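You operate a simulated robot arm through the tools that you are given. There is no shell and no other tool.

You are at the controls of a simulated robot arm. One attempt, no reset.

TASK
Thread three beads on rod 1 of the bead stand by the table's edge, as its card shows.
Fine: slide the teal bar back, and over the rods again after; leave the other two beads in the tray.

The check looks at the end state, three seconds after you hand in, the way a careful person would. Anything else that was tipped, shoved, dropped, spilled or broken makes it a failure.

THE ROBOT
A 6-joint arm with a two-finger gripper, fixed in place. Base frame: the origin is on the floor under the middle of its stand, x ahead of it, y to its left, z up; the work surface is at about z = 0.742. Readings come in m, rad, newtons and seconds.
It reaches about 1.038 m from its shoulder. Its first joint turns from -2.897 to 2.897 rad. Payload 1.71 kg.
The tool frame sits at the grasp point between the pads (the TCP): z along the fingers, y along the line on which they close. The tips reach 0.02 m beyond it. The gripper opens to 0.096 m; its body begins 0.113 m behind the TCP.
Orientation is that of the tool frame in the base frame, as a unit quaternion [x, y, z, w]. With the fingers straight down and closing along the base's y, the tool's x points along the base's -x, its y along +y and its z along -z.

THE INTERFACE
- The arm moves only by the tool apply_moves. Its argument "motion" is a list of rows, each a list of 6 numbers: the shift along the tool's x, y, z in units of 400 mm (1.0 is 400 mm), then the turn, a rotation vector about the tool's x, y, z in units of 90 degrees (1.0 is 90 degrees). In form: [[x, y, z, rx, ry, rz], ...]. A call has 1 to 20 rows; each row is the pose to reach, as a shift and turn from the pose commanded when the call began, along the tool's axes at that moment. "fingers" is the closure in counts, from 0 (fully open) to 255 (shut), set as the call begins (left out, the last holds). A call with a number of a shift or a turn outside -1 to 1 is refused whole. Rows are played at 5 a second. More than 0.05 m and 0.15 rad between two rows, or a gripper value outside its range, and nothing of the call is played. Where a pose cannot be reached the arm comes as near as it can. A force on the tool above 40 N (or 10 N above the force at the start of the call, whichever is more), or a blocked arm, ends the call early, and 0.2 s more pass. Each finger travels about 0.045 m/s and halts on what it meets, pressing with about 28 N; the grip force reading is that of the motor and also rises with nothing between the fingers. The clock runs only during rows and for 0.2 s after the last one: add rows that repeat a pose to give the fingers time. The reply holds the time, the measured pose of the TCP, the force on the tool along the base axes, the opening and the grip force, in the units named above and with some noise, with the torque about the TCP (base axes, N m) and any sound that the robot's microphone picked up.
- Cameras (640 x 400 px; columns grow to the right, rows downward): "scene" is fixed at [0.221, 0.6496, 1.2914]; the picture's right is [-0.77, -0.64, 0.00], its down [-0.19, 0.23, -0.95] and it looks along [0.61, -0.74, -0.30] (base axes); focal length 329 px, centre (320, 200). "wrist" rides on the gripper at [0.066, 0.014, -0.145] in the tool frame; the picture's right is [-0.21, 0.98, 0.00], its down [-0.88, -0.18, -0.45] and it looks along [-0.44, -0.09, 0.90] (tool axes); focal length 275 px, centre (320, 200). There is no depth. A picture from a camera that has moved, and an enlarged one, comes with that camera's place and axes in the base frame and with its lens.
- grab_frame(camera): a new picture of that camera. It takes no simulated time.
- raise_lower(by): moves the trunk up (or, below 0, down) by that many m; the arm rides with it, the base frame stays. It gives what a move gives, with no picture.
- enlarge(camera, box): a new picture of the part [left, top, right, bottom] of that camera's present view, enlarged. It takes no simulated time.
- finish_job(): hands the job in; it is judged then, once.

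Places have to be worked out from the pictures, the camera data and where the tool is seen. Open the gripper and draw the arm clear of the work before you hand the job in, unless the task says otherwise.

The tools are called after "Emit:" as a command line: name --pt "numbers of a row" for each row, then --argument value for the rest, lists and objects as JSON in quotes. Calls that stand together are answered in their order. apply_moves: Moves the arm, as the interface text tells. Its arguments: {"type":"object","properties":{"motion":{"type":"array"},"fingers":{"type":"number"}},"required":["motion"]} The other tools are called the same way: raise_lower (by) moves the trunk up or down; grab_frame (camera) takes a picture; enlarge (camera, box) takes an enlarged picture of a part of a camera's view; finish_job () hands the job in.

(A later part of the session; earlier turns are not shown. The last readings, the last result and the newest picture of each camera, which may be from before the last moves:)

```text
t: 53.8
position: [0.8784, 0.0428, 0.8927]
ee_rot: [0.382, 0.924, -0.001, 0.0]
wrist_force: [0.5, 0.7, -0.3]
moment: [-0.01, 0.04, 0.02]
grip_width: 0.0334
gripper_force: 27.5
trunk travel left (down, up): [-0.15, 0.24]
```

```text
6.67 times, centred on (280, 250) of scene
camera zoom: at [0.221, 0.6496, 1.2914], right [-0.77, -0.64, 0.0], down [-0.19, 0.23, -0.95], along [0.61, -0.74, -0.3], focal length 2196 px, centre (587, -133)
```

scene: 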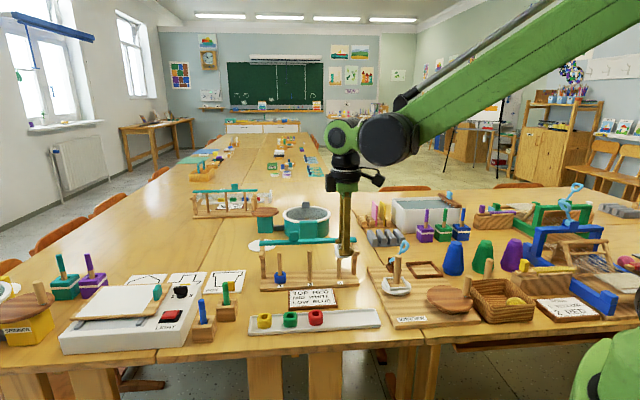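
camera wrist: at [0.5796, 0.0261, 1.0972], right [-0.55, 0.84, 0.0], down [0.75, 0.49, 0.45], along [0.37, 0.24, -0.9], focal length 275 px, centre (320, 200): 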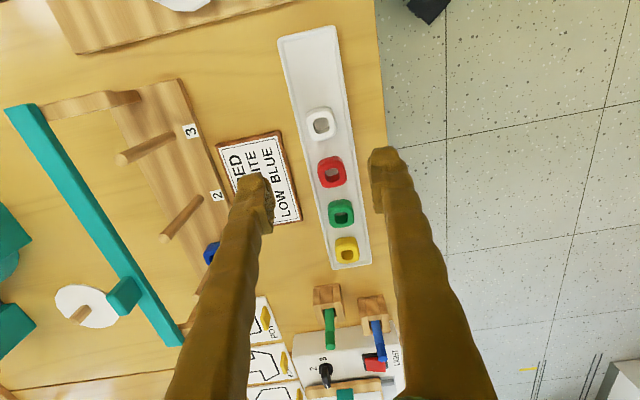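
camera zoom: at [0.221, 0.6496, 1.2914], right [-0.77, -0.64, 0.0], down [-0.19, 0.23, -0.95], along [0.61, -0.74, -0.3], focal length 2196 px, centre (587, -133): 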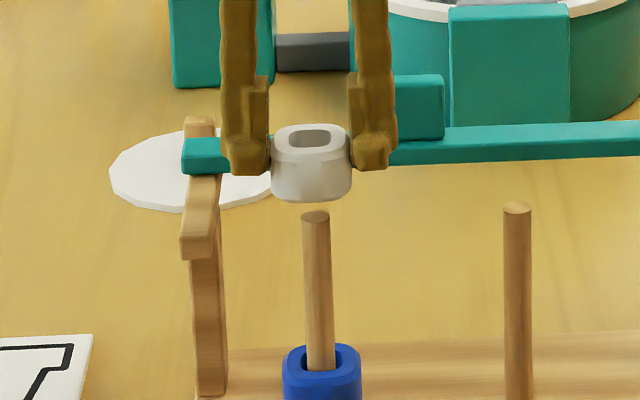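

The picture and pose both say the bead is ~1.2 mm off each way. I'll correct, then lower to start threading.

Emit:
apply_moves --pt "0.003 -0.003 0 0 0 0" --pt "0.003 -0.003 0 0 0 0" --pt "0.003 -0.003 0.015 0 0 0" --pt "0.003 -0.003 0.03 0 0 0" --pt "0.003 -0.003 0.045 0 0 0" --pt "0.003 -0.003 0.06 0 0 0" --pt "0.003 -0.003 0.06 0 0 0"

Emit:
enlarge --camera "wrist" --box '[260, 90, 380, 220]'

Emit:
enlarge --camera "scene" --box '[250, 220, 310, 280]'

```text
t: 55.4
position: [0.8758, 0.0434, 0.8717]
ee_rot: [0.383, 0.924, 0.0, -0.001]
wrist_force: [-0.1, 0.8, 0.0]
moment: [0.0, 0.05, -0.02]
grip_width: 0.0338
gripper_force: 27.9
trunk travel left (down, up): [-0.15, 0.24]
```

```text
3.08 times, centred on (320, 155) of wrist
camera zoom: at [0.8388, 0.0985, 1.0166], right [0.84, 0.55, 0.0], down [0.49, -0.75, 0.44], along [0.24, -0.37, -0.9], focal length 847 px, centre (320, 338)
```

zoom: 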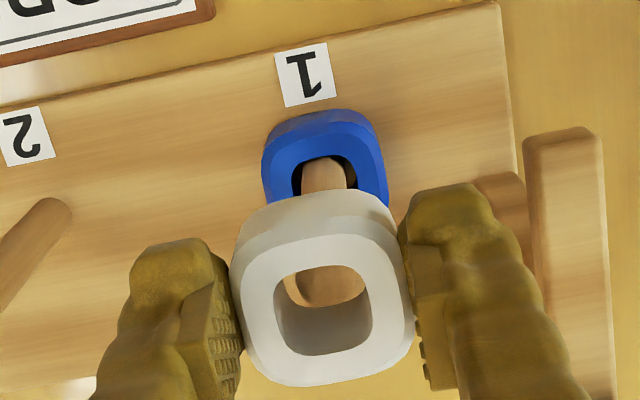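

```text
6.67 times, centred on (280, 250) of scene
camera zoom: at [0.221, 0.6496, 1.2914], right [-0.77, -0.64, 0.0], down [-0.19, 0.23, -0.95], along [0.61, -0.74, -0.3], focal length 2196 px, centre (587, -133)
```

zoom: 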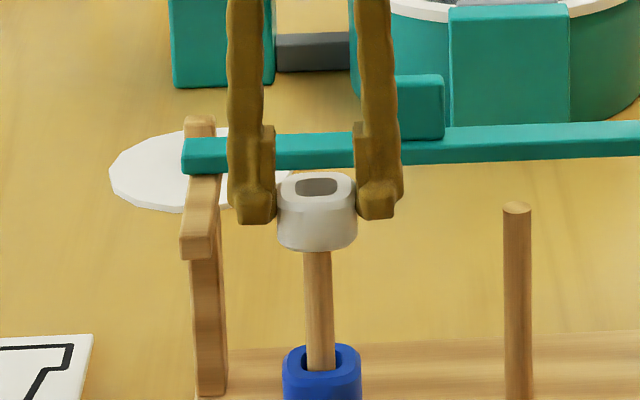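

White is on the rod with no contact force. I'll lower it to just above the blue bead and release.

Emit:
apply_moves --pt "0 0 0.025 0 0 0" --pt "0 0 0.05 0 0 0" --pt "0 0 0.075 0 0 0" --pt "0 0 0.1 0 0 0" --pt "0 0 0.12 0 0 0" --pt "0 0 0.1375 0 0 0" --pt "0 0 0.1375 0 0 0"

Emit:
enlarge --camera "scene" --box '[245, 215, 325, 295]'

Emit:
enlarge --camera "wrist" --box '[240, 90, 400, 240]'

```text
t: 57.0
position: [0.8753, 0.0427, 0.8179]
ee_rot: [0.382, 0.924, 0.0, 0.0]
wrist_force: [-0.2, 0.0, 0.2]
moment: [-0.03, 0.03, 0.0]
grip_width: 0.0333
gripper_force: 28.1
trunk travel left (down, up): [-0.15, 0.24]
```

```text
5.00 times, centred on (285, 255) of scene
camera zoom: at [0.221, 0.6496, 1.2914], right [-0.77, -0.64, 0.0], down [-0.19, 0.23, -0.95], along [0.61, -0.74, -0.3], focal length 1647 px, centre (495, -75)
```

zoom: 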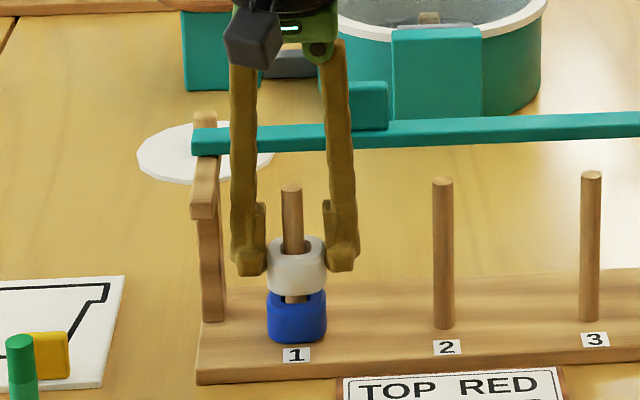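

```text
2.67 times, centred on (320, 165) of wrist
camera zoom: at [0.8382, 0.0988, 0.9625], right [0.84, 0.55, 0.0], down [0.49, -0.75, 0.44], along [0.24, -0.37, -0.9], focal length 734 px, centre (320, 293)
```

zoom: 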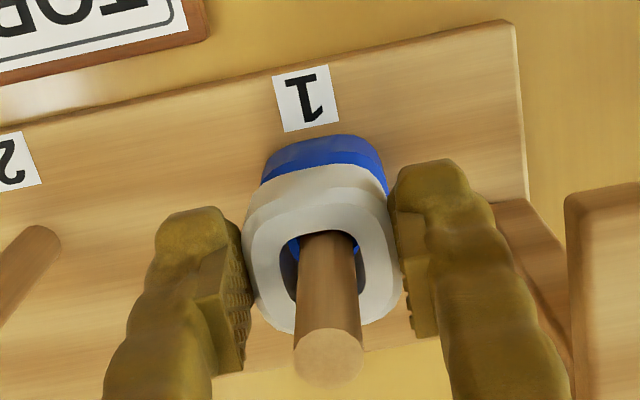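

White hovers a few mm above blue. I'll lower 5 mm more and open the fingers slightly.

Emit:
apply_moves --pt "0 0 0.006 0 0 0" --pt "0 0 0.0125 0 0 0" --pt "0 0 0.0125 0 0 0"

Emit:
apply_moves --pt "0 0 0 0 0 0" --pt "0 0 0 0 0 0" --pt "0 0 0 0 0 0" --fingers 145

Emit:
enlarge --camera "scene" --box '[245, 215, 325, 295]'

Emit:
enlarge --camera "wrist" --box '[240, 90, 400, 240]'

```text
t: 57.8
position: [0.8761, 0.0435, 0.8128]
ee_rot: [0.383, 0.924, 0.001, -0.001]
wrist_force: [-1.0, -0.5, 0.4]
moment: [0.01, 0.02, 0.0]
grip_width: 0.0334
gripper_force: 27.6
trunk travel left (down, up): [-0.15, 0.24]
```

```text
t: 58.6
position: [0.8761, 0.0426, 0.8114]
ee_rot: [0.382, 0.924, 0.0, -0.001]
wrist_force: [0.5, 0.6, 1.3]
moment: [-0.05, 0.0, -0.02]
grip_width: 0.0415
gripper_force: 0.1
trunk travel left (down, up): [-0.15, 0.24]
```

```text
5.00 times, centred on (285, 255) of scene
camera zoom: at [0.221, 0.6496, 1.2914], right [-0.77, -0.64, 0.0], down [-0.19, 0.23, -0.95], along [0.61, -0.74, -0.3], focal length 1647 px, centre (495, -75)
```

zoom: 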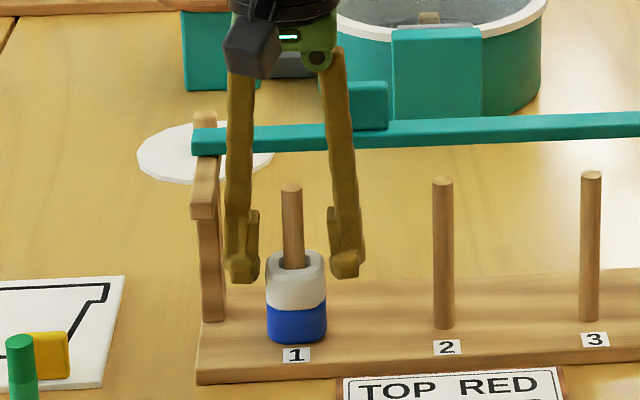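

```text
2.67 times, centred on (320, 165) of wrist
camera zoom: at [0.839, 0.0992, 0.9573], right [0.84, 0.55, 0.0], down [0.49, -0.75, 0.44], along [0.24, -0.37, -0.9], focal length 734 px, centre (320, 293)
```

zoom: 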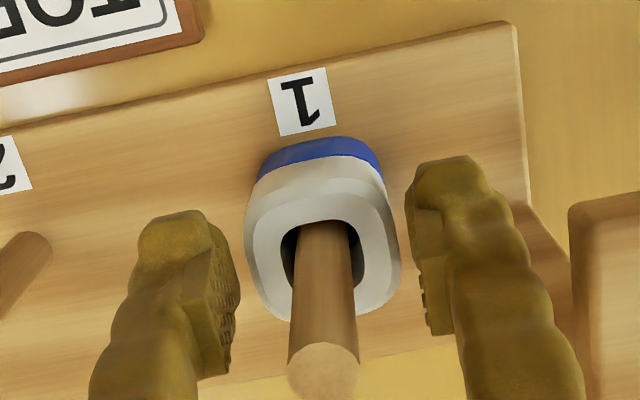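

White rests on blue. I'll raise clear of the rod.

Emit:
apply_moves --pt "0 0 -0.03 0 0 0" --pt "0 0 -0.08 0 0 0" --pt "0 0 -0.14 0 0 0" --pt "0 0 -0.21 0 0 0" --pt "0 0 -0.29 0 0 0" --pt "0 0 -0.37 0 0 0" --pt "0 0 -0.37 0 0 0"

Emit:
enlarge --camera "scene" --box '[240, 200, 400, 340]'

```text
t: 60.2
position: [0.8744, 0.0459, 0.961]
ee_rot: [0.382, 0.924, 0.0, 0.0]
wrist_force: [-0.5, 0.3, -0.1]
moment: [-0.03, -0.03, 0.01]
grip_width: 0.0415
gripper_force: 0.0
trunk travel left (down, up): [-0.15, 0.24]
```

```text
2.86 times, centred on (320, 270) of scene
camera zoom: at [0.221, 0.6496, 1.2914], right [-0.77, -0.64, 0.0], down [-0.19, 0.23, -0.95], along [0.61, -0.74, -0.3], focal length 941 px, centre (320, 0)
```

zoom: 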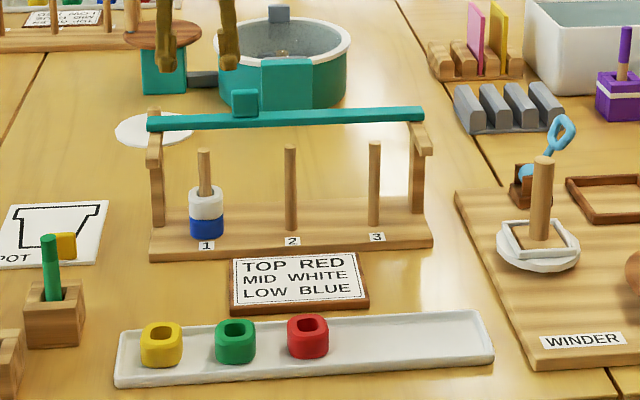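

Next the red bead, est. (0.675, 0.105). I'll turn back while traveling there at height with a 50 mm opening.

Emit:
apply_moves --pt "0.0381 -0.0206 0 0 0 -0.0833" --pt "0.0762 -0.0412 0 0 0 -0.1667" --pt "0.1142 -0.0619 0 0 0 -0.25" --pt "0.1523 -0.0825 0 0 0 -0.3333" --pt "0.1904 -0.1031 0 0 0 -0.4167" --pt "0.2285 -0.1237 0 0 0 -0.5" --pt "0.2666 -0.1444 0 0 0 -0.5833" --pt "0.3047 -0.165 0 0 0 -0.6667" --pt "0.3427 -0.1856 0 0 0 -0.75" --pt "0.3808 -0.2062 0 0 0 -0.8333" --pt "0.4189 -0.2269 0 0 0 -0.9167" --pt "0.457 -0.2475 0.02 0 0 -1.0" --pt "0.457 -0.2475 0.02 0 0 -1.0" --fingers 122

Emit:
grab_frame --camera "wrist"

Emit:
enlarge --camera "wrist" --box '[260, 80, 380, 170]'

```text
t: 63.0
position: [0.6749, 0.1033, 0.9528]
ee_rot: [-0.384, 0.924, 0.0, 0.0]
wrist_force: [0.2, -1.0, -0.2]
moment: [0.03, 0.0, 0.03]
grip_width: 0.0502
gripper_force: 0.0
trunk travel left (down, up): [-0.15, 0.24]
```

```text
taken
camera wrist: at [0.62, 0.0657, 1.0972], right [-0.55, 0.84, 0.0], down [0.75, 0.49, 0.45], along [0.37, 0.24, -0.9], focal length 275 px, centre (320, 200)
```

wrist: 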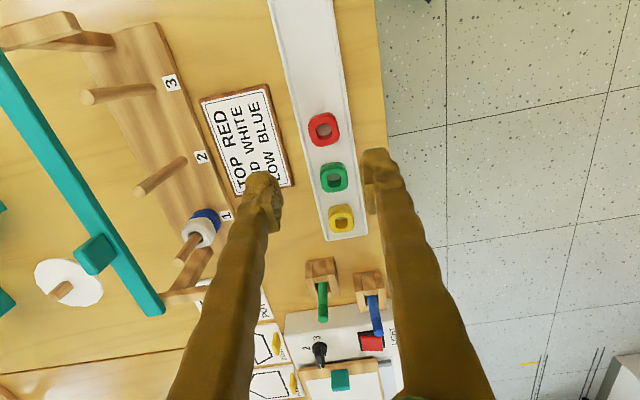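

```text
4.44 times, centred on (320, 125) of wrist
camera zoom: at [0.62, 0.0657, 1.0972], right [-0.55, 0.84, 0.0], down [0.75, 0.49, 0.45], along [0.37, 0.24, -0.9], focal length 1224 px, centre (320, 533)
```

zoom: 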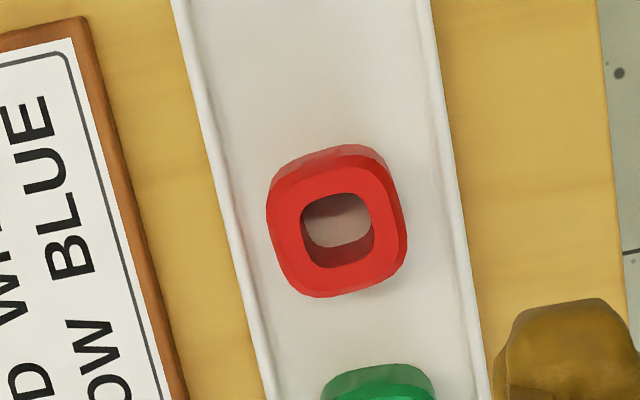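

Red is at (−5.3, +3.6) mm from the axis. I'll correct and lower to z≈0.823.

Emit:
apply_moves --pt "-0.006 0.004 0.06 0 0 0" --pt "-0.0133 0.009 0.13 0 0 0" --pt "-0.0133 0.009 0.2 0 0 0" --pt "-0.0133 0.009 0.27 0 0 0" --pt "-0.0133 0.009 0.325 0 0 0" --pt "-0.0133 0.009 0.325 0 0 0"

Emit:
enlarge --camera "wrist" --box '[240, 110, 400, 230]'

Emit:
enlarge --camera "scene" --box '[270, 240, 370, 330]'

```text
t: 64.4
position: [0.6798, 0.1089, 0.8222]
ee_rot: [-0.383, 0.924, 0.001, 0.0]
wrist_force: [0.3, -0.7, -0.4]
moment: [-0.04, 0.02, 0.04]
grip_width: 0.0501
gripper_force: 0.0
trunk travel left (down, up): [-0.15, 0.24]
```

```text
3.33 times, centred on (320, 170) of wrist
camera zoom: at [0.6242, 0.0721, 0.9673], right [-0.55, 0.84, 0.0], down [0.75, 0.49, 0.45], along [0.37, 0.24, -0.9], focal length 918 px, centre (320, 300)
```

zoom: 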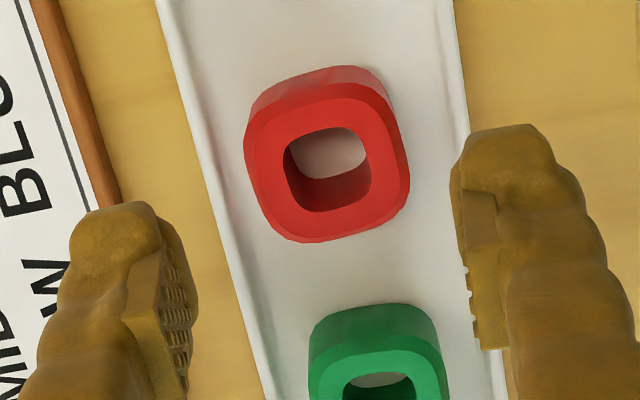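

```text
4.44 times, centred on (320, 285) of scene
camera zoom: at [0.221, 0.6496, 1.2914], right [-0.77, -0.64, 0.0], down [-0.19, 0.23, -0.95], along [0.61, -0.74, -0.3], focal length 1464 px, centre (320, -178)
```

zoom: 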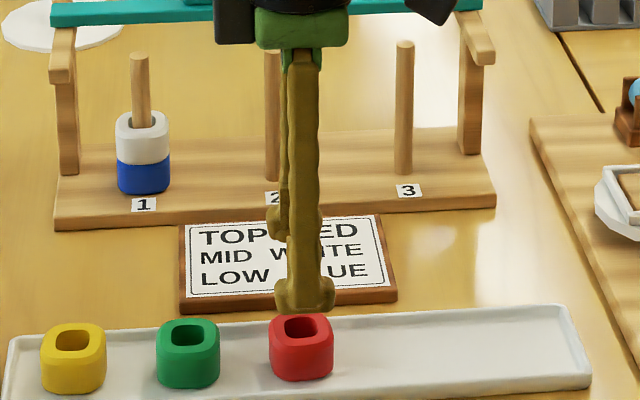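

Red is (+2.8, +2.3) mm off axis; card's edge is ~54 mm away so the back finger clears it. I'll correct and lower to grip height.

Emit:
apply_moves --pt "0.0069 0.0057 0 0 0 0" --pt "0.0069 0.0057 0.03 0 0 0" --pt "0.0069 0.0057 0.06 0 0 0" --pt "0.0069 0.0057 0.09 0 0 0" --pt "0.0069 0.0057 0.1155 0 0 0" --pt "0.0069 0.0057 0.1155 0 0 0"

Emit:
enlarge --camera "wrist" --box '[240, 130, 400, 250]'

Emit:
enlarge --camera "scene" --box '[270, 250, 370, 330]'

```text
t: 65.8
position: [0.6742, 0.1079, 0.7745]
ee_rot: [-0.383, 0.924, 0.0, 0.001]
wrist_force: [0.7, -0.6, 0.8]
moment: [0.01, 0.02, 0.0]
grip_width: 0.05
gripper_force: 0.1
trunk travel left (down, up): [-0.15, 0.24]
```

```text
3.33 times, centred on (320, 190) of wrist
camera zoom: at [0.6183, 0.0716, 0.9197], right [-0.55, 0.84, 0.0], down [0.75, 0.49, 0.45], along [0.37, 0.24, -0.9], focal length 918 px, centre (320, 233)
```

zoom: 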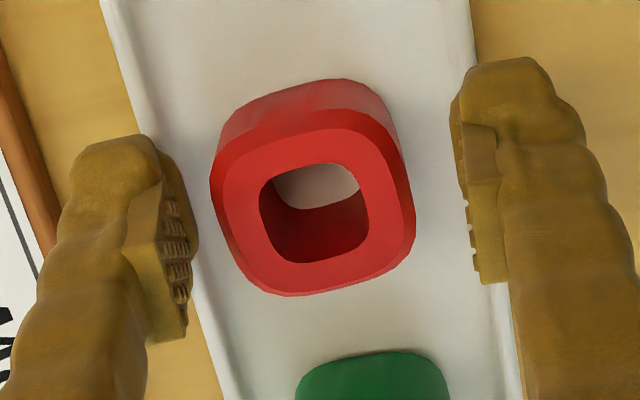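

```text
5.00 times, centred on (320, 290) of scene
camera zoom: at [0.221, 0.6496, 1.2914], right [-0.77, -0.64, 0.0], down [-0.19, 0.23, -0.95], along [0.61, -0.74, -0.3], focal length 1647 px, centre (320, -250)
```

zoom: 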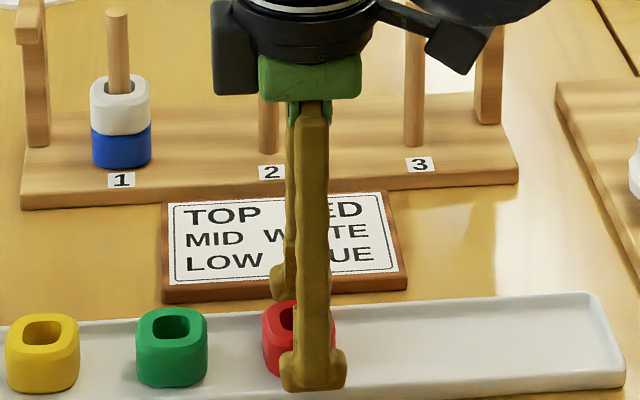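

Small final correction (−1.8, −1.5 mm), then close on red.

Emit:
apply_moves --pt "-0.0045 -0.0036 -0.003 0 0 0" --pt "-0.0045 -0.0036 -0.003 0 0 0"

Emit:
apply_moves --pt "0 0 0 0 0 0" --pt "0 0 0 0 0 0" --pt "0 0 0 0 0 0" --pt "0 0 0 0 0 0" --fingers 210

Emit:
enlarge --camera "wrist" --box '[260, 130, 380, 220]'

```text
t: 66.4
position: [0.6776, 0.108, 0.7763]
ee_rot: [-0.382, 0.924, 0.0, 0.0]
wrist_force: [0.4, -0.6, -0.5]
moment: [-0.03, 0.0, 0.0]
grip_width: 0.0502
gripper_force: 0.1
trunk travel left (down, up): [-0.15, 0.24]
```

```text
t: 67.4
position: [0.6754, 0.1085, 0.7764]
ee_rot: [-0.383, 0.924, 0.0, 0.0]
wrist_force: [-1.1, 0.4, 1.3]
moment: [-0.01, -0.03, 0.02]
grip_width: 0.0335
gripper_force: 28.3
trunk travel left (down, up): [-0.15, 0.24]
```

```text
4.44 times, centred on (320, 175) of wrist
camera zoom: at [0.6207, 0.0717, 0.9214], right [-0.55, 0.84, 0.0], down [0.75, 0.49, 0.45], along [0.37, 0.24, -0.9], focal length 1224 px, centre (320, 311)
```

zoom: 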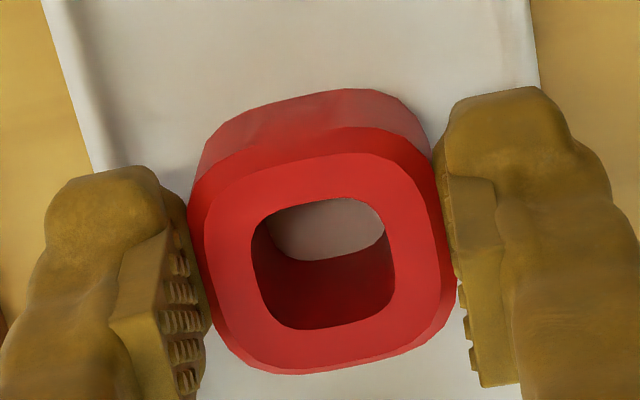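

Red is gripped (33.5 mm, 28 N) and centred. Lifting.

Emit:
apply_moves --pt "0 0 -0.02 0 0 0" --pt "0 0 -0.06 0 0 0" --pt "0 0 -0.13 0 0 0" --pt "0 0 -0.21 0 0 0" --pt "0 0 -0.29 0 0 0" --pt "0 0 -0.37 0 0 0" --pt "0 0 -0.45 0 0 0" --pt "0 0 -0.46 0 0 0"

Emit:
grab_frame --camera "scene"

```text
t: 69.2
position: [0.676, 0.1092, 0.9617]
ee_rot: [-0.383, 0.924, 0.001, 0.001]
wrist_force: [0.2, -0.7, 0.1]
moment: [-0.01, -0.05, 0.02]
grip_width: 0.0332
gripper_force: 28.1
trunk travel left (down, up): [-0.15, 0.24]
```

```text
taken
```

scene: 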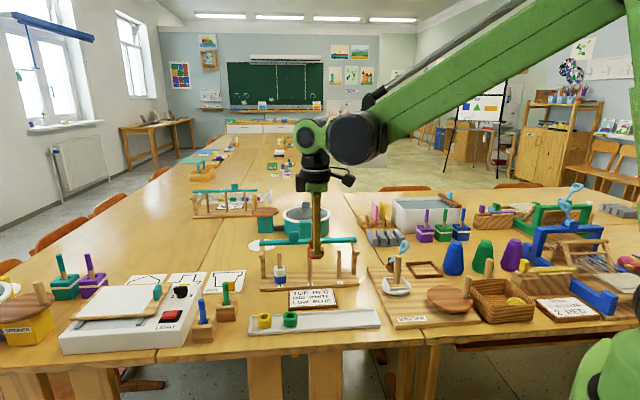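

I'll carry red to rod 1 (0.8765, 0.0430), turning the fingers to the row direction again.

Emit:
apply_moves --pt "-0.0198 -0.0393 0 0 0 0.0833" --pt "-0.0397 -0.0785 0 0 0 0.1667" --pt "-0.0595 -0.1178 0 0 0 0.25" --pt "-0.0793 -0.157 0 0 0 0.3333" --pt "-0.0992 -0.1963 0 0 0 0.4167" --pt "-0.119 -0.2355 0 0 0 0.5" --pt "-0.1388 -0.2748 0 0 0 0.5833" --pt "-0.1587 -0.314 0 0 0 0.6667" --pt "-0.1785 -0.3533 0 0 0 0.75" --pt "-0.1983 -0.3925 0 0 0 0.8333" --pt "-0.2182 -0.4318 0 0 0 0.9167" --pt "-0.238 -0.471 0 0 0 1.0" --pt "-0.238 -0.471 0 0 0 1.0"

Emit:
enlarge --camera "wrist" --box '[260, 80, 380, 210]'

Emit:
enlarge --camera "scene" --box '[240, 200, 340, 300]'

```text
t: 72.0
position: [0.8767, 0.0418, 0.9597]
ee_rot: [0.383, 0.924, 0.0, 0.0]
wrist_force: [0.2, 0.2, 0.2]
moment: [-0.01, -0.01, 0.03]
grip_width: 0.0333
gripper_force: 28.0
trunk travel left (down, up): [-0.15, 0.24]
```

```text
3.08 times, centred on (320, 145) of wrist
camera zoom: at [0.8406, 0.0972, 1.105], right [0.84, 0.55, 0.0], down [0.49, -0.75, 0.44], along [0.24, -0.37, -0.9], focal length 847 px, centre (320, 369)
```

zoom: 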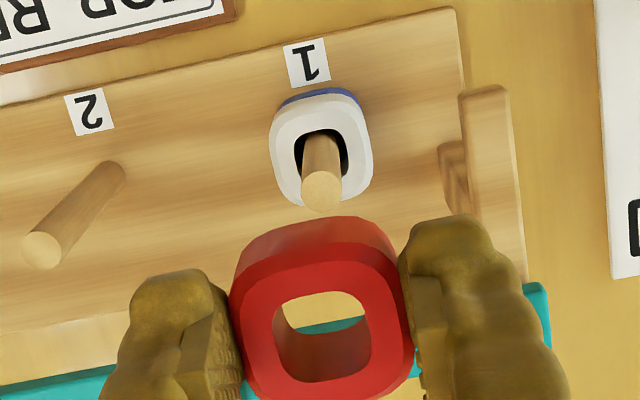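

```text
4.00 times, centred on (290, 250) of scene
camera zoom: at [0.221, 0.6496, 1.2914], right [-0.77, -0.64, 0.0], down [-0.19, 0.23, -0.95], along [0.61, -0.74, -0.3], focal length 1318 px, centre (440, 0)
```

zoom: 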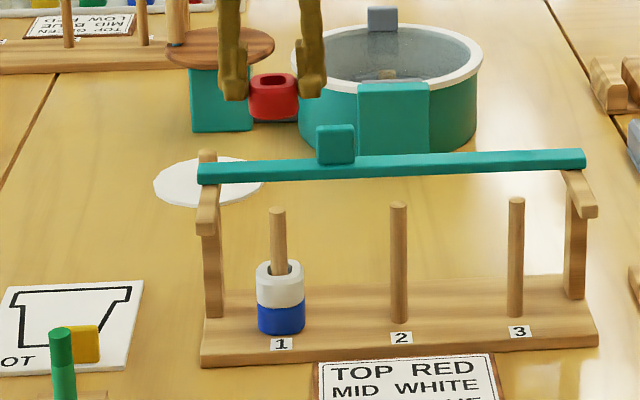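

Well aligned. I'll lower to just above the rod top and recheck.

Emit:
apply_moves --pt "0 0 0.04 0 0 0" --pt "0 0 0.08 0 0 0" --pt "0 0 0.12 0 0 0" --pt "0 0 0.16 0 0 0" --pt "0 0 0.16 0 0 0"

Emit:
enlarge --camera "wrist" --box '[260, 90, 380, 220]'

Emit:
enlarge --camera "scene" --box '[250, 220, 310, 280]'

```text
t: 73.2
position: [0.8767, 0.041, 0.894]
ee_rot: [0.382, 0.924, 0.001, 0.0]
wrist_force: [0.4, 0.0, -0.3]
moment: [0.05, 0.01, -0.01]
grip_width: 0.0335
gripper_force: 28.2
trunk travel left (down, up): [-0.15, 0.24]
```

```text
3.08 times, centred on (320, 155) of wrist
camera zoom: at [0.8398, 0.0969, 1.0405], right [0.84, 0.55, 0.0], down [0.49, -0.75, 0.44], along [0.24, -0.37, -0.9], focal length 847 px, centre (320, 338)
```

zoom: 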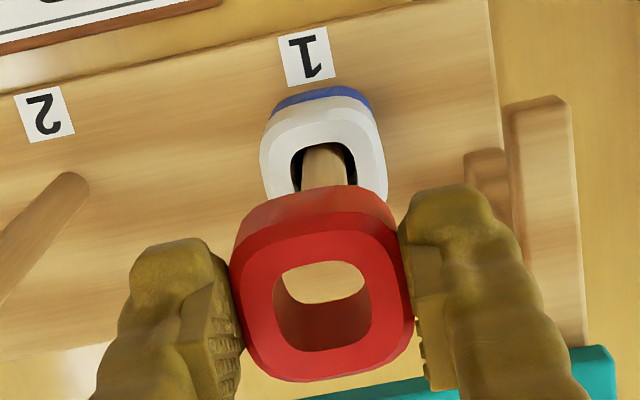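

```text
6.67 times, centred on (280, 250) of scene
camera zoom: at [0.221, 0.6496, 1.2914], right [-0.77, -0.64, 0.0], down [-0.19, 0.23, -0.95], along [0.61, -0.74, -0.3], focal length 2196 px, centre (587, -133)
```

zoom: 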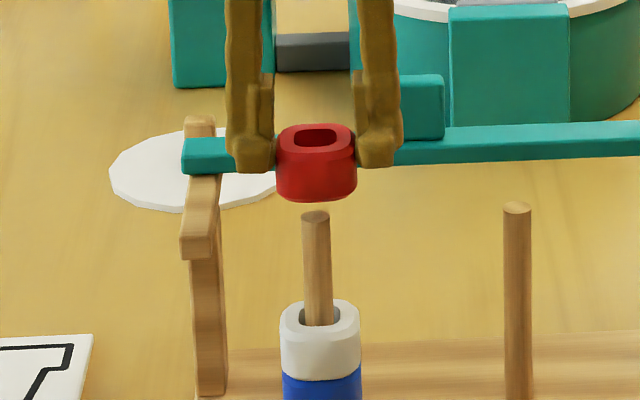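

Bead is ~1.3 mm off each way (toward rod 3 and backward). I'll correct and begin threading.

Emit:
apply_moves --pt "0.003 0.0033 0 0 0 0" --pt "0.003 0.0033 0 0 0 0" --pt "0.003 0.0033 0.015 0 0 0" --pt "0.003 0.0033 0.03 0 0 0" --pt "0.003 0.0033 0.045 0 0 0" --pt "0.003 0.0033 0.06 0 0 0" --pt "0.003 0.0033 0.06 0 0 0"

Emit:
enlarge --camera "wrist" --box '[260, 90, 380, 220]'

Emit:
enlarge --camera "scene" --box '[250, 220, 310, 280]'

```text
t: 74.8
position: [0.8772, 0.045, 0.8711]
ee_rot: [0.383, 0.924, 0.0, 0.0]
wrist_force: [0.2, 0.3, -0.3]
moment: [-0.01, 0.02, 0.02]
grip_width: 0.0337
gripper_force: 28.0
trunk travel left (down, up): [-0.15, 0.24]
```

```text
3.08 times, centred on (320, 155) of wrist
camera zoom: at [0.8408, 0.0999, 1.0169], right [0.84, 0.55, 0.0], down [0.49, -0.75, 0.44], along [0.24, -0.37, -0.9], focal length 847 px, centre (320, 338)
```

zoom: 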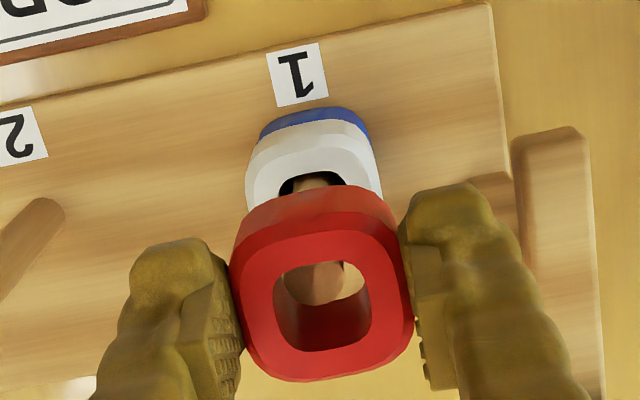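

```text
6.67 times, centred on (280, 250) of scene
camera zoom: at [0.221, 0.6496, 1.2914], right [-0.77, -0.64, 0.0], down [-0.19, 0.23, -0.95], along [0.61, -0.74, -0.3], focal length 2196 px, centre (587, -133)
```

zoom: 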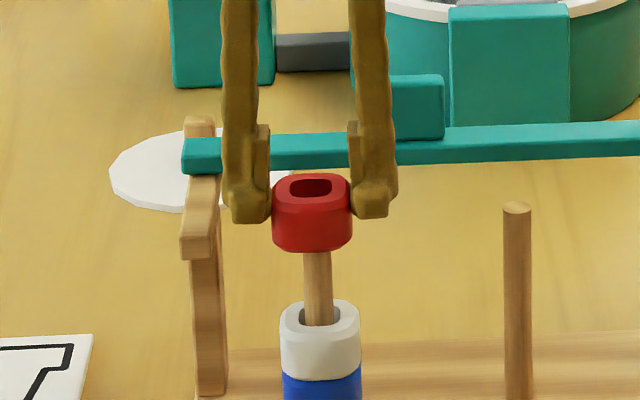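

Threaded with no force; bead is slightly toward the rail, so I'll shift 1.5 mm back and lower to just above white.

Emit:
apply_moves --pt "0 -0.004 0 0 0 0" --pt "0 -0.004 0.02 0 0 0" --pt "0 -0.004 0.04 0 0 0" --pt "0 -0.004 0.06 0 0 0" --pt "0 -0.004 0.075 0 0 0" --pt "0 -0.004 0.075 0 0 0"

Emit:
enlarge --camera "scene" --box '[245, 215, 325, 295]'

Emit:
enlarge --camera "wrist" --box '[240, 90, 400, 240]'

```text
t: 76.2
position: [0.8754, 0.0429, 0.8417]
ee_rot: [0.382, 0.924, 0.0, 0.0]
wrist_force: [0.2, 0.6, 0.4]
moment: [0.0, -0.03, 0.0]
grip_width: 0.0333
gripper_force: 28.1
trunk travel left (down, up): [-0.15, 0.24]
```

```text
5.00 times, centred on (285, 255) of scene
camera zoom: at [0.221, 0.6496, 1.2914], right [-0.77, -0.64, 0.0], down [-0.19, 0.23, -0.95], along [0.61, -0.74, -0.3], focal length 1647 px, centre (495, -75)
```

zoom: 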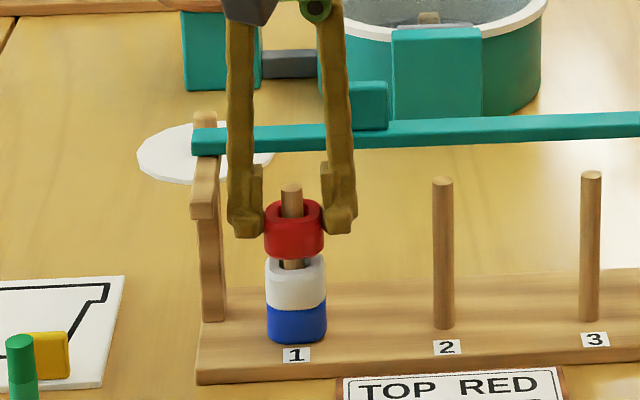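

```text
2.67 times, centred on (320, 165) of wrist
camera zoom: at [0.8391, 0.099, 0.9875], right [0.84, 0.55, 0.0], down [0.49, -0.75, 0.44], along [0.24, -0.37, -0.9], focal length 734 px, centre (320, 293)
```

zoom: 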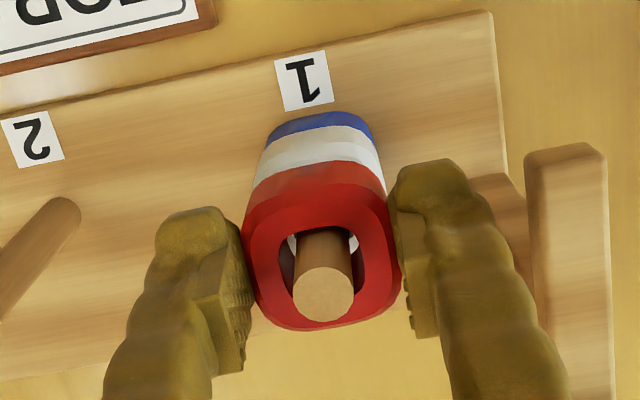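

Red is a few mm above white. I'll lower ~5 mm more and open the fingers.

Emit:
apply_moves --pt "0 0 0.006 0 0 0" --pt "0 0 0.0125 0 0 0" --pt "0 0 0.0125 0 0 0"

Emit:
apply_moves --pt "0 0 0 0 0 0" --pt "0 0 0 0 0 0" --pt "0 0 0 0 0 0" --fingers 145

Emit:
enlarge --camera "scene" --box '[245, 215, 325, 295]'

Emit:
enlarge --camera "wrist" --box '[240, 90, 400, 240]'

```text
t: 77.0
position: [0.875, 0.044, 0.8384]
ee_rot: [0.383, 0.924, 0.0, 0.0]
wrist_force: [1.0, 0.6, -0.3]
moment: [0.02, 0.02, -0.02]
grip_width: 0.0333
gripper_force: 28.3
trunk travel left (down, up): [-0.15, 0.24]
```

```text
t: 77.8
position: [0.875, 0.0438, 0.8375]
ee_rot: [0.383, 0.924, 0.0, 0.0]
wrist_force: [-0.3, 0.8, -0.1]
moment: [-0.03, -0.01, 0.01]
grip_width: 0.0413
gripper_force: 0.0
trunk travel left (down, up): [-0.15, 0.24]
```

```text
5.00 times, centred on (285, 255) of scene
camera zoom: at [0.221, 0.6496, 1.2914], right [-0.77, -0.64, 0.0], down [-0.19, 0.23, -0.95], along [0.61, -0.74, -0.3], focal length 1647 px, centre (495, -75)
```

zoom: 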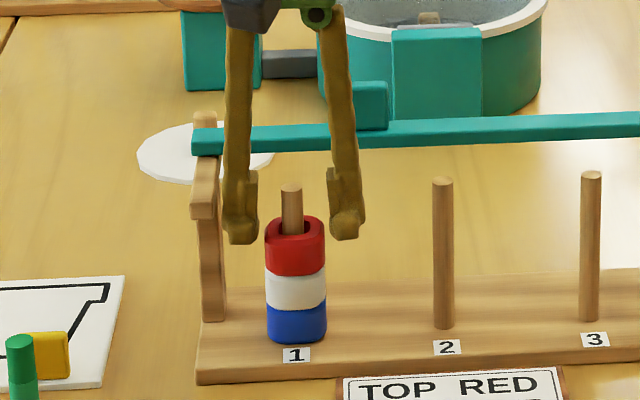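

```text
2.67 times, centred on (320, 165) of wrist
camera zoom: at [0.8386, 0.0988, 0.9833], right [0.84, 0.55, 0.0], down [0.49, -0.75, 0.44], along [0.24, -0.37, -0.9], focal length 734 px, centre (320, 293)
```

zoom: 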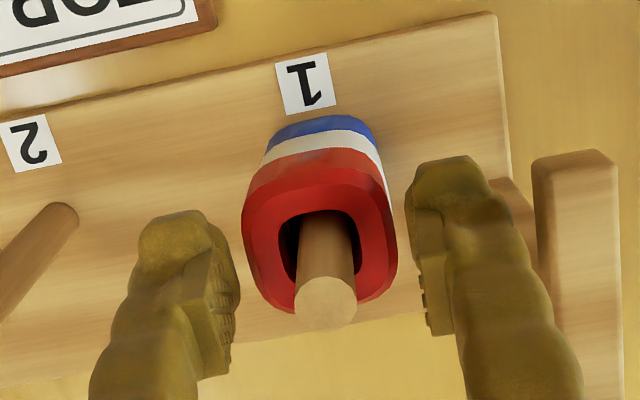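

Stack is right: red on white on blue, with the rod top above. I'll raise clear, then head back to the bar's knob.

Emit:
apply_moves --pt "0 0 -0.03 0 0 0" --pt "0 0 -0.08 0 0 0" --pt "0 0 -0.15 0 0 0" --pt "0 0 -0.23 0 0 0" --pt "0 0 -0.31 0 0 0" --pt "0 0 -0.31 0 0 0"

Emit:
enlarge --camera "scene" --box '[240, 200, 400, 340]'

```text
t: 79.2
position: [0.8759, 0.0412, 0.9644]
ee_rot: [0.383, 0.924, -0.001, 0.001]
wrist_force: [0.3, 0.0, 0.4]
moment: [0.02, 0.02, -0.02]
grip_width: 0.0411
gripper_force: 0.1
trunk travel left (down, up): [-0.15, 0.24]
```

```text
2.86 times, centred on (320, 270) of scene
camera zoom: at [0.221, 0.6496, 1.2914], right [-0.77, -0.64, 0.0], down [-0.19, 0.23, -0.95], along [0.61, -0.74, -0.3], focal length 941 px, centre (320, 0)
```

zoom: 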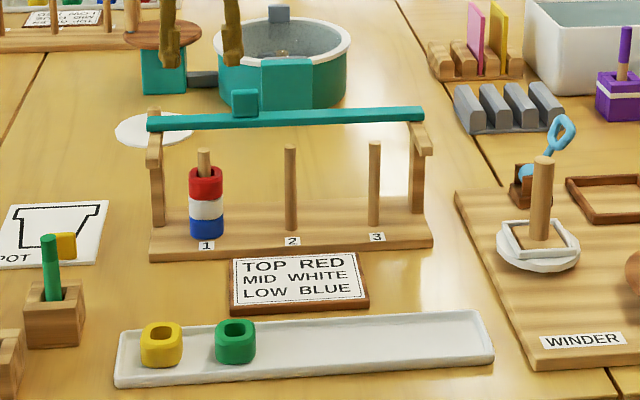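

I'll turn the fingers front-to-back again and move above the knob at ≈(0.8825, −0.025), staying high.

Emit:
apply_moves --pt "-0.0107 -0.0088 0 0 0 -0.0833" --pt "-0.0215 -0.0176 0 0 0 -0.1667" --pt "-0.0322 -0.0264 0 0 0 -0.25" --pt "-0.0429 -0.0352 0 0 0 -0.3333" --pt "-0.0536 -0.044 0 0 0 -0.4167" --pt "-0.0644 -0.0528 0 0 0 -0.5" --pt "-0.0751 -0.0615 0 0 0 -0.5833" --pt "-0.0858 -0.0703 0 0 0 -0.6667" --pt "-0.0965 -0.0791 0 0 0 -0.75" --pt "-0.1073 -0.0879 0 0 0 -0.8333" --pt "-0.118 -0.0967 0.015 0 0 -0.9167" --pt "-0.1287 -0.1055 0.03 0 0 -1.0" --pt "-0.1287 -0.1055 0.03 0 0 -1.0" --fingers 122

Emit:
grab_frame --camera "wrist"

Emit:
enlarge --camera "wrist" --box '[260, 100, 400, 220]'

Emit:
enlarge --camera "scene" --box '[250, 190, 370, 280]'

```text
t: 82.0
position: [0.8822, -0.0235, 0.9499]
ee_rot: [-0.384, 0.923, 0.0, 0.0]
wrist_force: [-0.6, 0.1, -0.2]
moment: [-0.02, -0.01, 0.03]
grip_width: 0.0502
gripper_force: 0.1
trunk travel left (down, up): [-0.15, 0.24]
```

```text
taken
camera wrist: at [0.8264, -0.0612, 1.0947], right [-0.55, 0.84, 0.0], down [0.75, 0.49, 0.45], along [0.37, 0.24, -0.9], focal length 275 px, centre (320, 200)
```

wrist: 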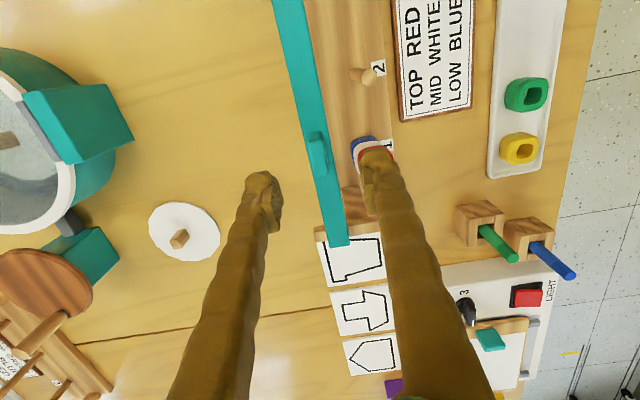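

```text
3.33 times, centred on (330, 160) of wrist
camera zoom: at [0.8264, -0.0612, 1.0947], right [-0.55, 0.84, 0.0], down [0.75, 0.49, 0.45], along [0.37, 0.24, -0.9], focal length 918 px, centre (287, 333)
```

zoom: 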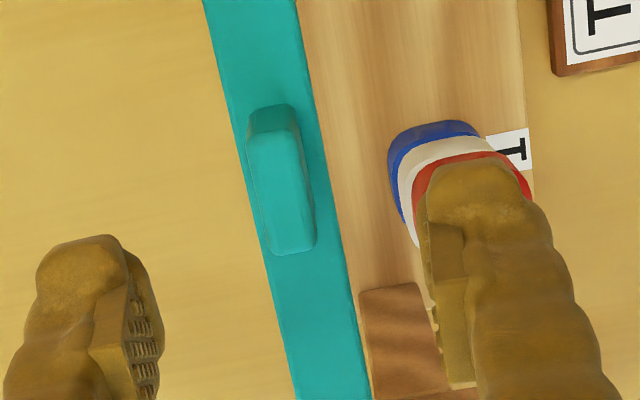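

```text
4.44 times, centred on (310, 235) of scene
camera zoom: at [0.221, 0.6496, 1.2914], right [-0.77, -0.64, 0.0], down [-0.19, 0.23, -0.95], along [0.61, -0.74, -0.3], focal length 1464 px, centre (364, 44)
```

zoom: 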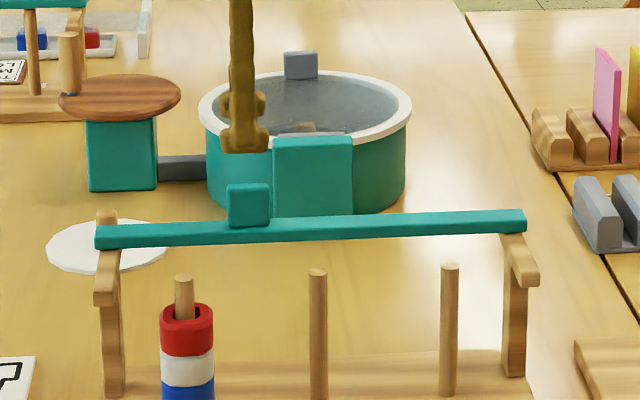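

The knob is centred under the gripper within 1 mm. I'll lower to z≈0.889 around it.

Emit:
apply_moves --pt "0 0 0.04 0 0 0" --pt "0.001 0 0.08 0 0 0" --pt "0.001 0 0.12 0 0 0" --pt "0.001 0 0.15 0 0 0" --pt "0.001 0 0.15 0 0 0"

Emit:
enlarge --camera "wrist" --box '[260, 120, 400, 240]'

Emit:
enlarge --camera "scene" --box '[250, 200, 370, 280]'

```text
t: 83.2
position: [0.8814, -0.0226, 0.8907]
ee_rot: [-0.383, 0.924, 0.0, 0.0]
wrist_force: [0.7, -0.4, 0.4]
moment: [0.0, 0.02, -0.03]
grip_width: 0.0502
gripper_force: 0.1
trunk travel left (down, up): [-0.15, 0.24]
```

```text
3.33 times, centred on (330, 180) of wrist
camera zoom: at [0.8257, -0.0601, 1.0359], right [-0.55, 0.84, 0.0], down [0.75, 0.49, 0.45], along [0.37, 0.24, -0.9], focal length 918 px, centre (287, 267)
```

zoom: 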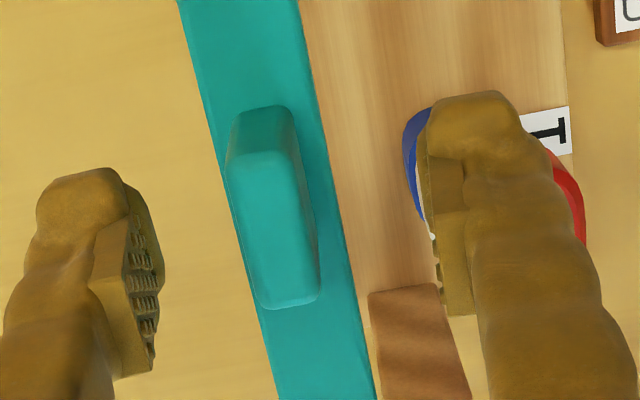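

```text
5.00 times, centred on (310, 240) of scene
camera zoom: at [0.221, 0.6496, 1.2914], right [-0.77, -0.64, 0.0], down [-0.19, 0.23, -0.95], along [0.61, -0.74, -0.3], focal length 1647 px, centre (370, 0)
```

zoom: 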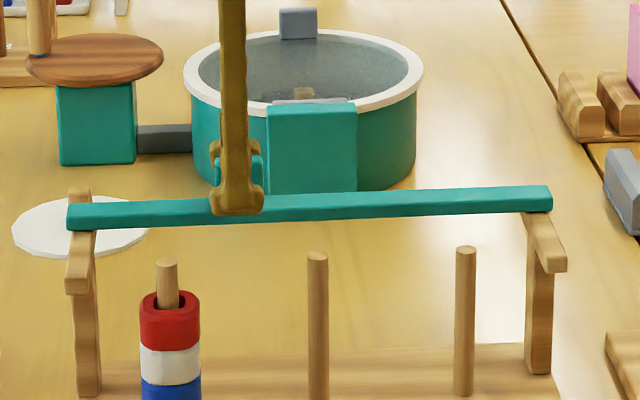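

Knob is ~2 mm behind the gripper centre; I'll nudge to centre, then close on it.

Emit:
apply_moves --pt "0.004 -0.0057 0.004 0 0 0" --pt "0.004 -0.0057 0.004 0 0 0"

Emit:
apply_moves --pt "0 0 0 0 0 0" --pt "0 0 0 0 0 0" --pt "0 0 0 0 0 0" --pt "0 0 0 0 0 0" --pt "0 0 0 0 0 0" --fingers 240

Emit:
enlarge --camera "scene" --box '[250, 200, 370, 280]'

Emit:
enlarge --camera "wrist" --box '[260, 120, 400, 310]'

```text
t: 83.8
position: [0.882, -0.0272, 0.8872]
ee_rot: [-0.382, 0.924, 0.0, 0.0]
wrist_force: [0.7, -0.6, 0.3]
moment: [0.01, -0.03, -0.02]
grip_width: 0.0503
gripper_force: 0.0
trunk travel left (down, up): [-0.15, 0.24]
```

```text
t: 85.0
position: [0.8813, -0.0271, 0.8882]
ee_rot: [-0.383, 0.924, 0.0, 0.0]
wrist_force: [-0.3, -0.6, 0.1]
moment: [0.01, -0.01, 0.0]
grip_width: 0.0109
gripper_force: 34.6
trunk travel left (down, up): [-0.15, 0.24]
```

```text
5.00 times, centred on (310, 240) of scene
camera zoom: at [0.221, 0.6496, 1.2914], right [-0.77, -0.64, 0.0], down [-0.19, 0.23, -0.95], along [0.61, -0.74, -0.3], focal length 1647 px, centre (370, 0)
```

zoom: 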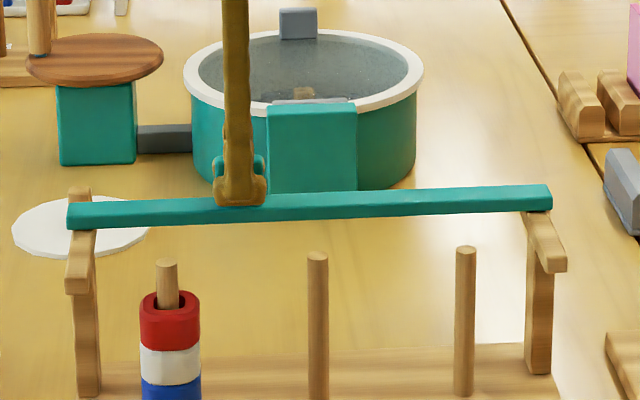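

```text
2.11 times, centred on (330, 215) of wrist
camera zoom: at [0.8264, -0.0637, 1.0335], right [-0.55, 0.84, 0.0], down [0.75, 0.49, 0.45], along [0.37, 0.24, -0.9], focal length 580 px, centre (299, 168)
```

zoom: 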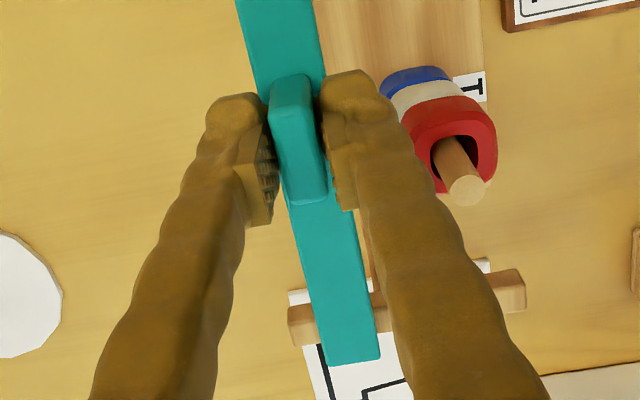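

Knob held again (11 mm, 35 N). I need ~51 mm forward to reach home; I'll slide half first and check.

Emit:
apply_moves --pt "0 0.01 0 0 0 0" --pt "0 0.02 0 0 0 0" --pt "0 0.03 0 0 0 0" --pt "0 0.04 0 0 0 0" --pt "0 0.05 0 0 0 0" --pt "0 0.0625 0 0 0 0" --pt "0 0.0625 0 0 0 0"

Emit:
enlarge --camera "scene" --box '[250, 200, 370, 280]'

```text
t: 86.6
position: [0.8648, -0.0088, 0.8878]
ee_rot: [-0.383, 0.924, 0.001, 0.001]
wrist_force: [9.3, 8.9, 23.1]
moment: [0.16, -0.21, -0.01]
grip_width: 0.011
gripper_force: 35.3
trunk travel left (down, up): [-0.15, 0.24]
```

```text
5.00 times, centred on (310, 240) of scene
camera zoom: at [0.221, 0.6496, 1.2914], right [-0.77, -0.64, 0.0], down [-0.19, 0.23, -0.95], along [0.61, -0.74, -0.3], focal length 1647 px, centre (370, 0)
```

zoom: 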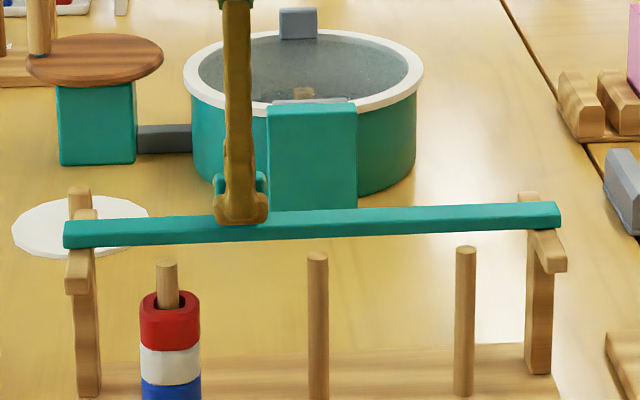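

The bar slides evenly, but I'm feeling ~23 N vertical and ~13 N sideways. I'll relax the tool by about 1 mm up and 0.6 mm toward rod 1.

Emit:
apply_moves --pt "-0.0008 0 -0.0015 0 0 0" --pt "-0.0015 0 -0.0025 0 0 0" --pt "-0.0015 0 -0.0025 0 0 0"

```text
t: 87.4
position: [0.8628, -0.0078, 0.8887]
ee_rot: [-0.383, 0.924, 0.0, 0.0]
wrist_force: [-0.1, -0.5, 11.2]
moment: [-0.11, 0.06, -0.02]
grip_width: 0.0111
gripper_force: 34.8
trunk travel left (down, up): [-0.15, 0.24]
```

Forces eased. I'll ease up slightly more and slide most of the remaining ~26 mm.

Emit:
apply_moves --pt "0 0 -0.0012 0 0 0" --pt "0 0.01 -0.0012 0 0 0" --pt "0 0.02 -0.0012 0 0 0" --pt "0 0.03 -0.0012 0 0 0" --pt "0 0.04 -0.0012 0 0 0" --pt "0 0.05 -0.0012 0 0 0" --pt "0 0.058 -0.0012 0 0 0" --pt "0 0.058 -0.0012 0 0 0"

Emit:
enlarge --camera "scene" --box '[250, 200, 370, 280]'

Emit:
enlarge --camera "wrist" --box '[240, 100, 400, 310]'

```text
t: 89.2
position: [0.8481, 0.0084, 0.8897]
ee_rot: [-0.383, 0.924, 0.0, 0.0]
wrist_force: [-7.0, -6.1, -20.2]
moment: [0.05, -0.04, 0.01]
grip_width: 0.0109
gripper_force: 34.7
trunk travel left (down, up): [-0.15, 0.24]
```

```text
5.00 times, centred on (310, 240) of scene
camera zoom: at [0.221, 0.6496, 1.2914], right [-0.77, -0.64, 0.0], down [-0.19, 0.23, -0.95], along [0.61, -0.74, -0.3], focal length 1647 px, centre (370, 0)
```

zoom: 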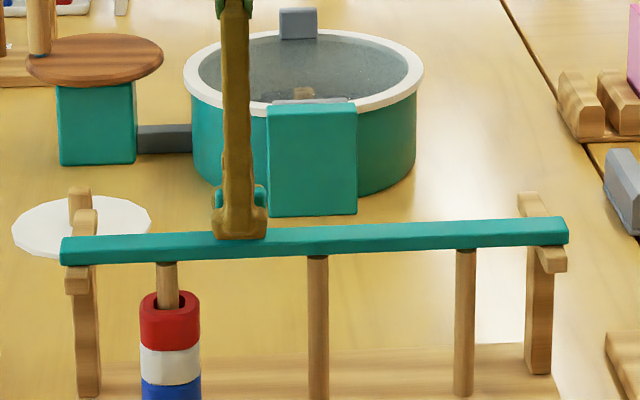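

```text
1.90 times, centred on (320, 205) of wrist
camera zoom: at [0.7928, -0.0285, 1.0345], right [-0.55, 0.84, 0.0], down [0.75, 0.49, 0.45], along [0.37, 0.24, -0.9], focal length 524 px, centre (320, 190)
```

zoom: 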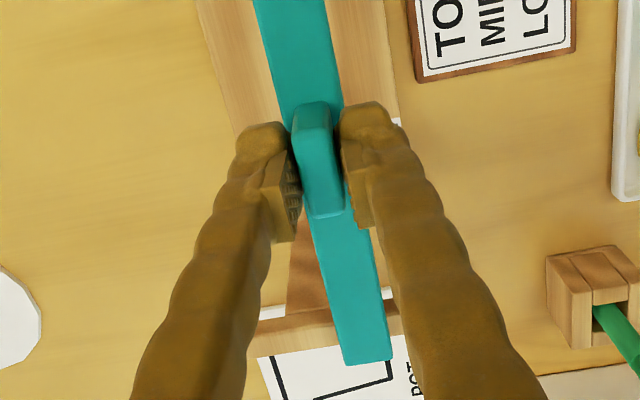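

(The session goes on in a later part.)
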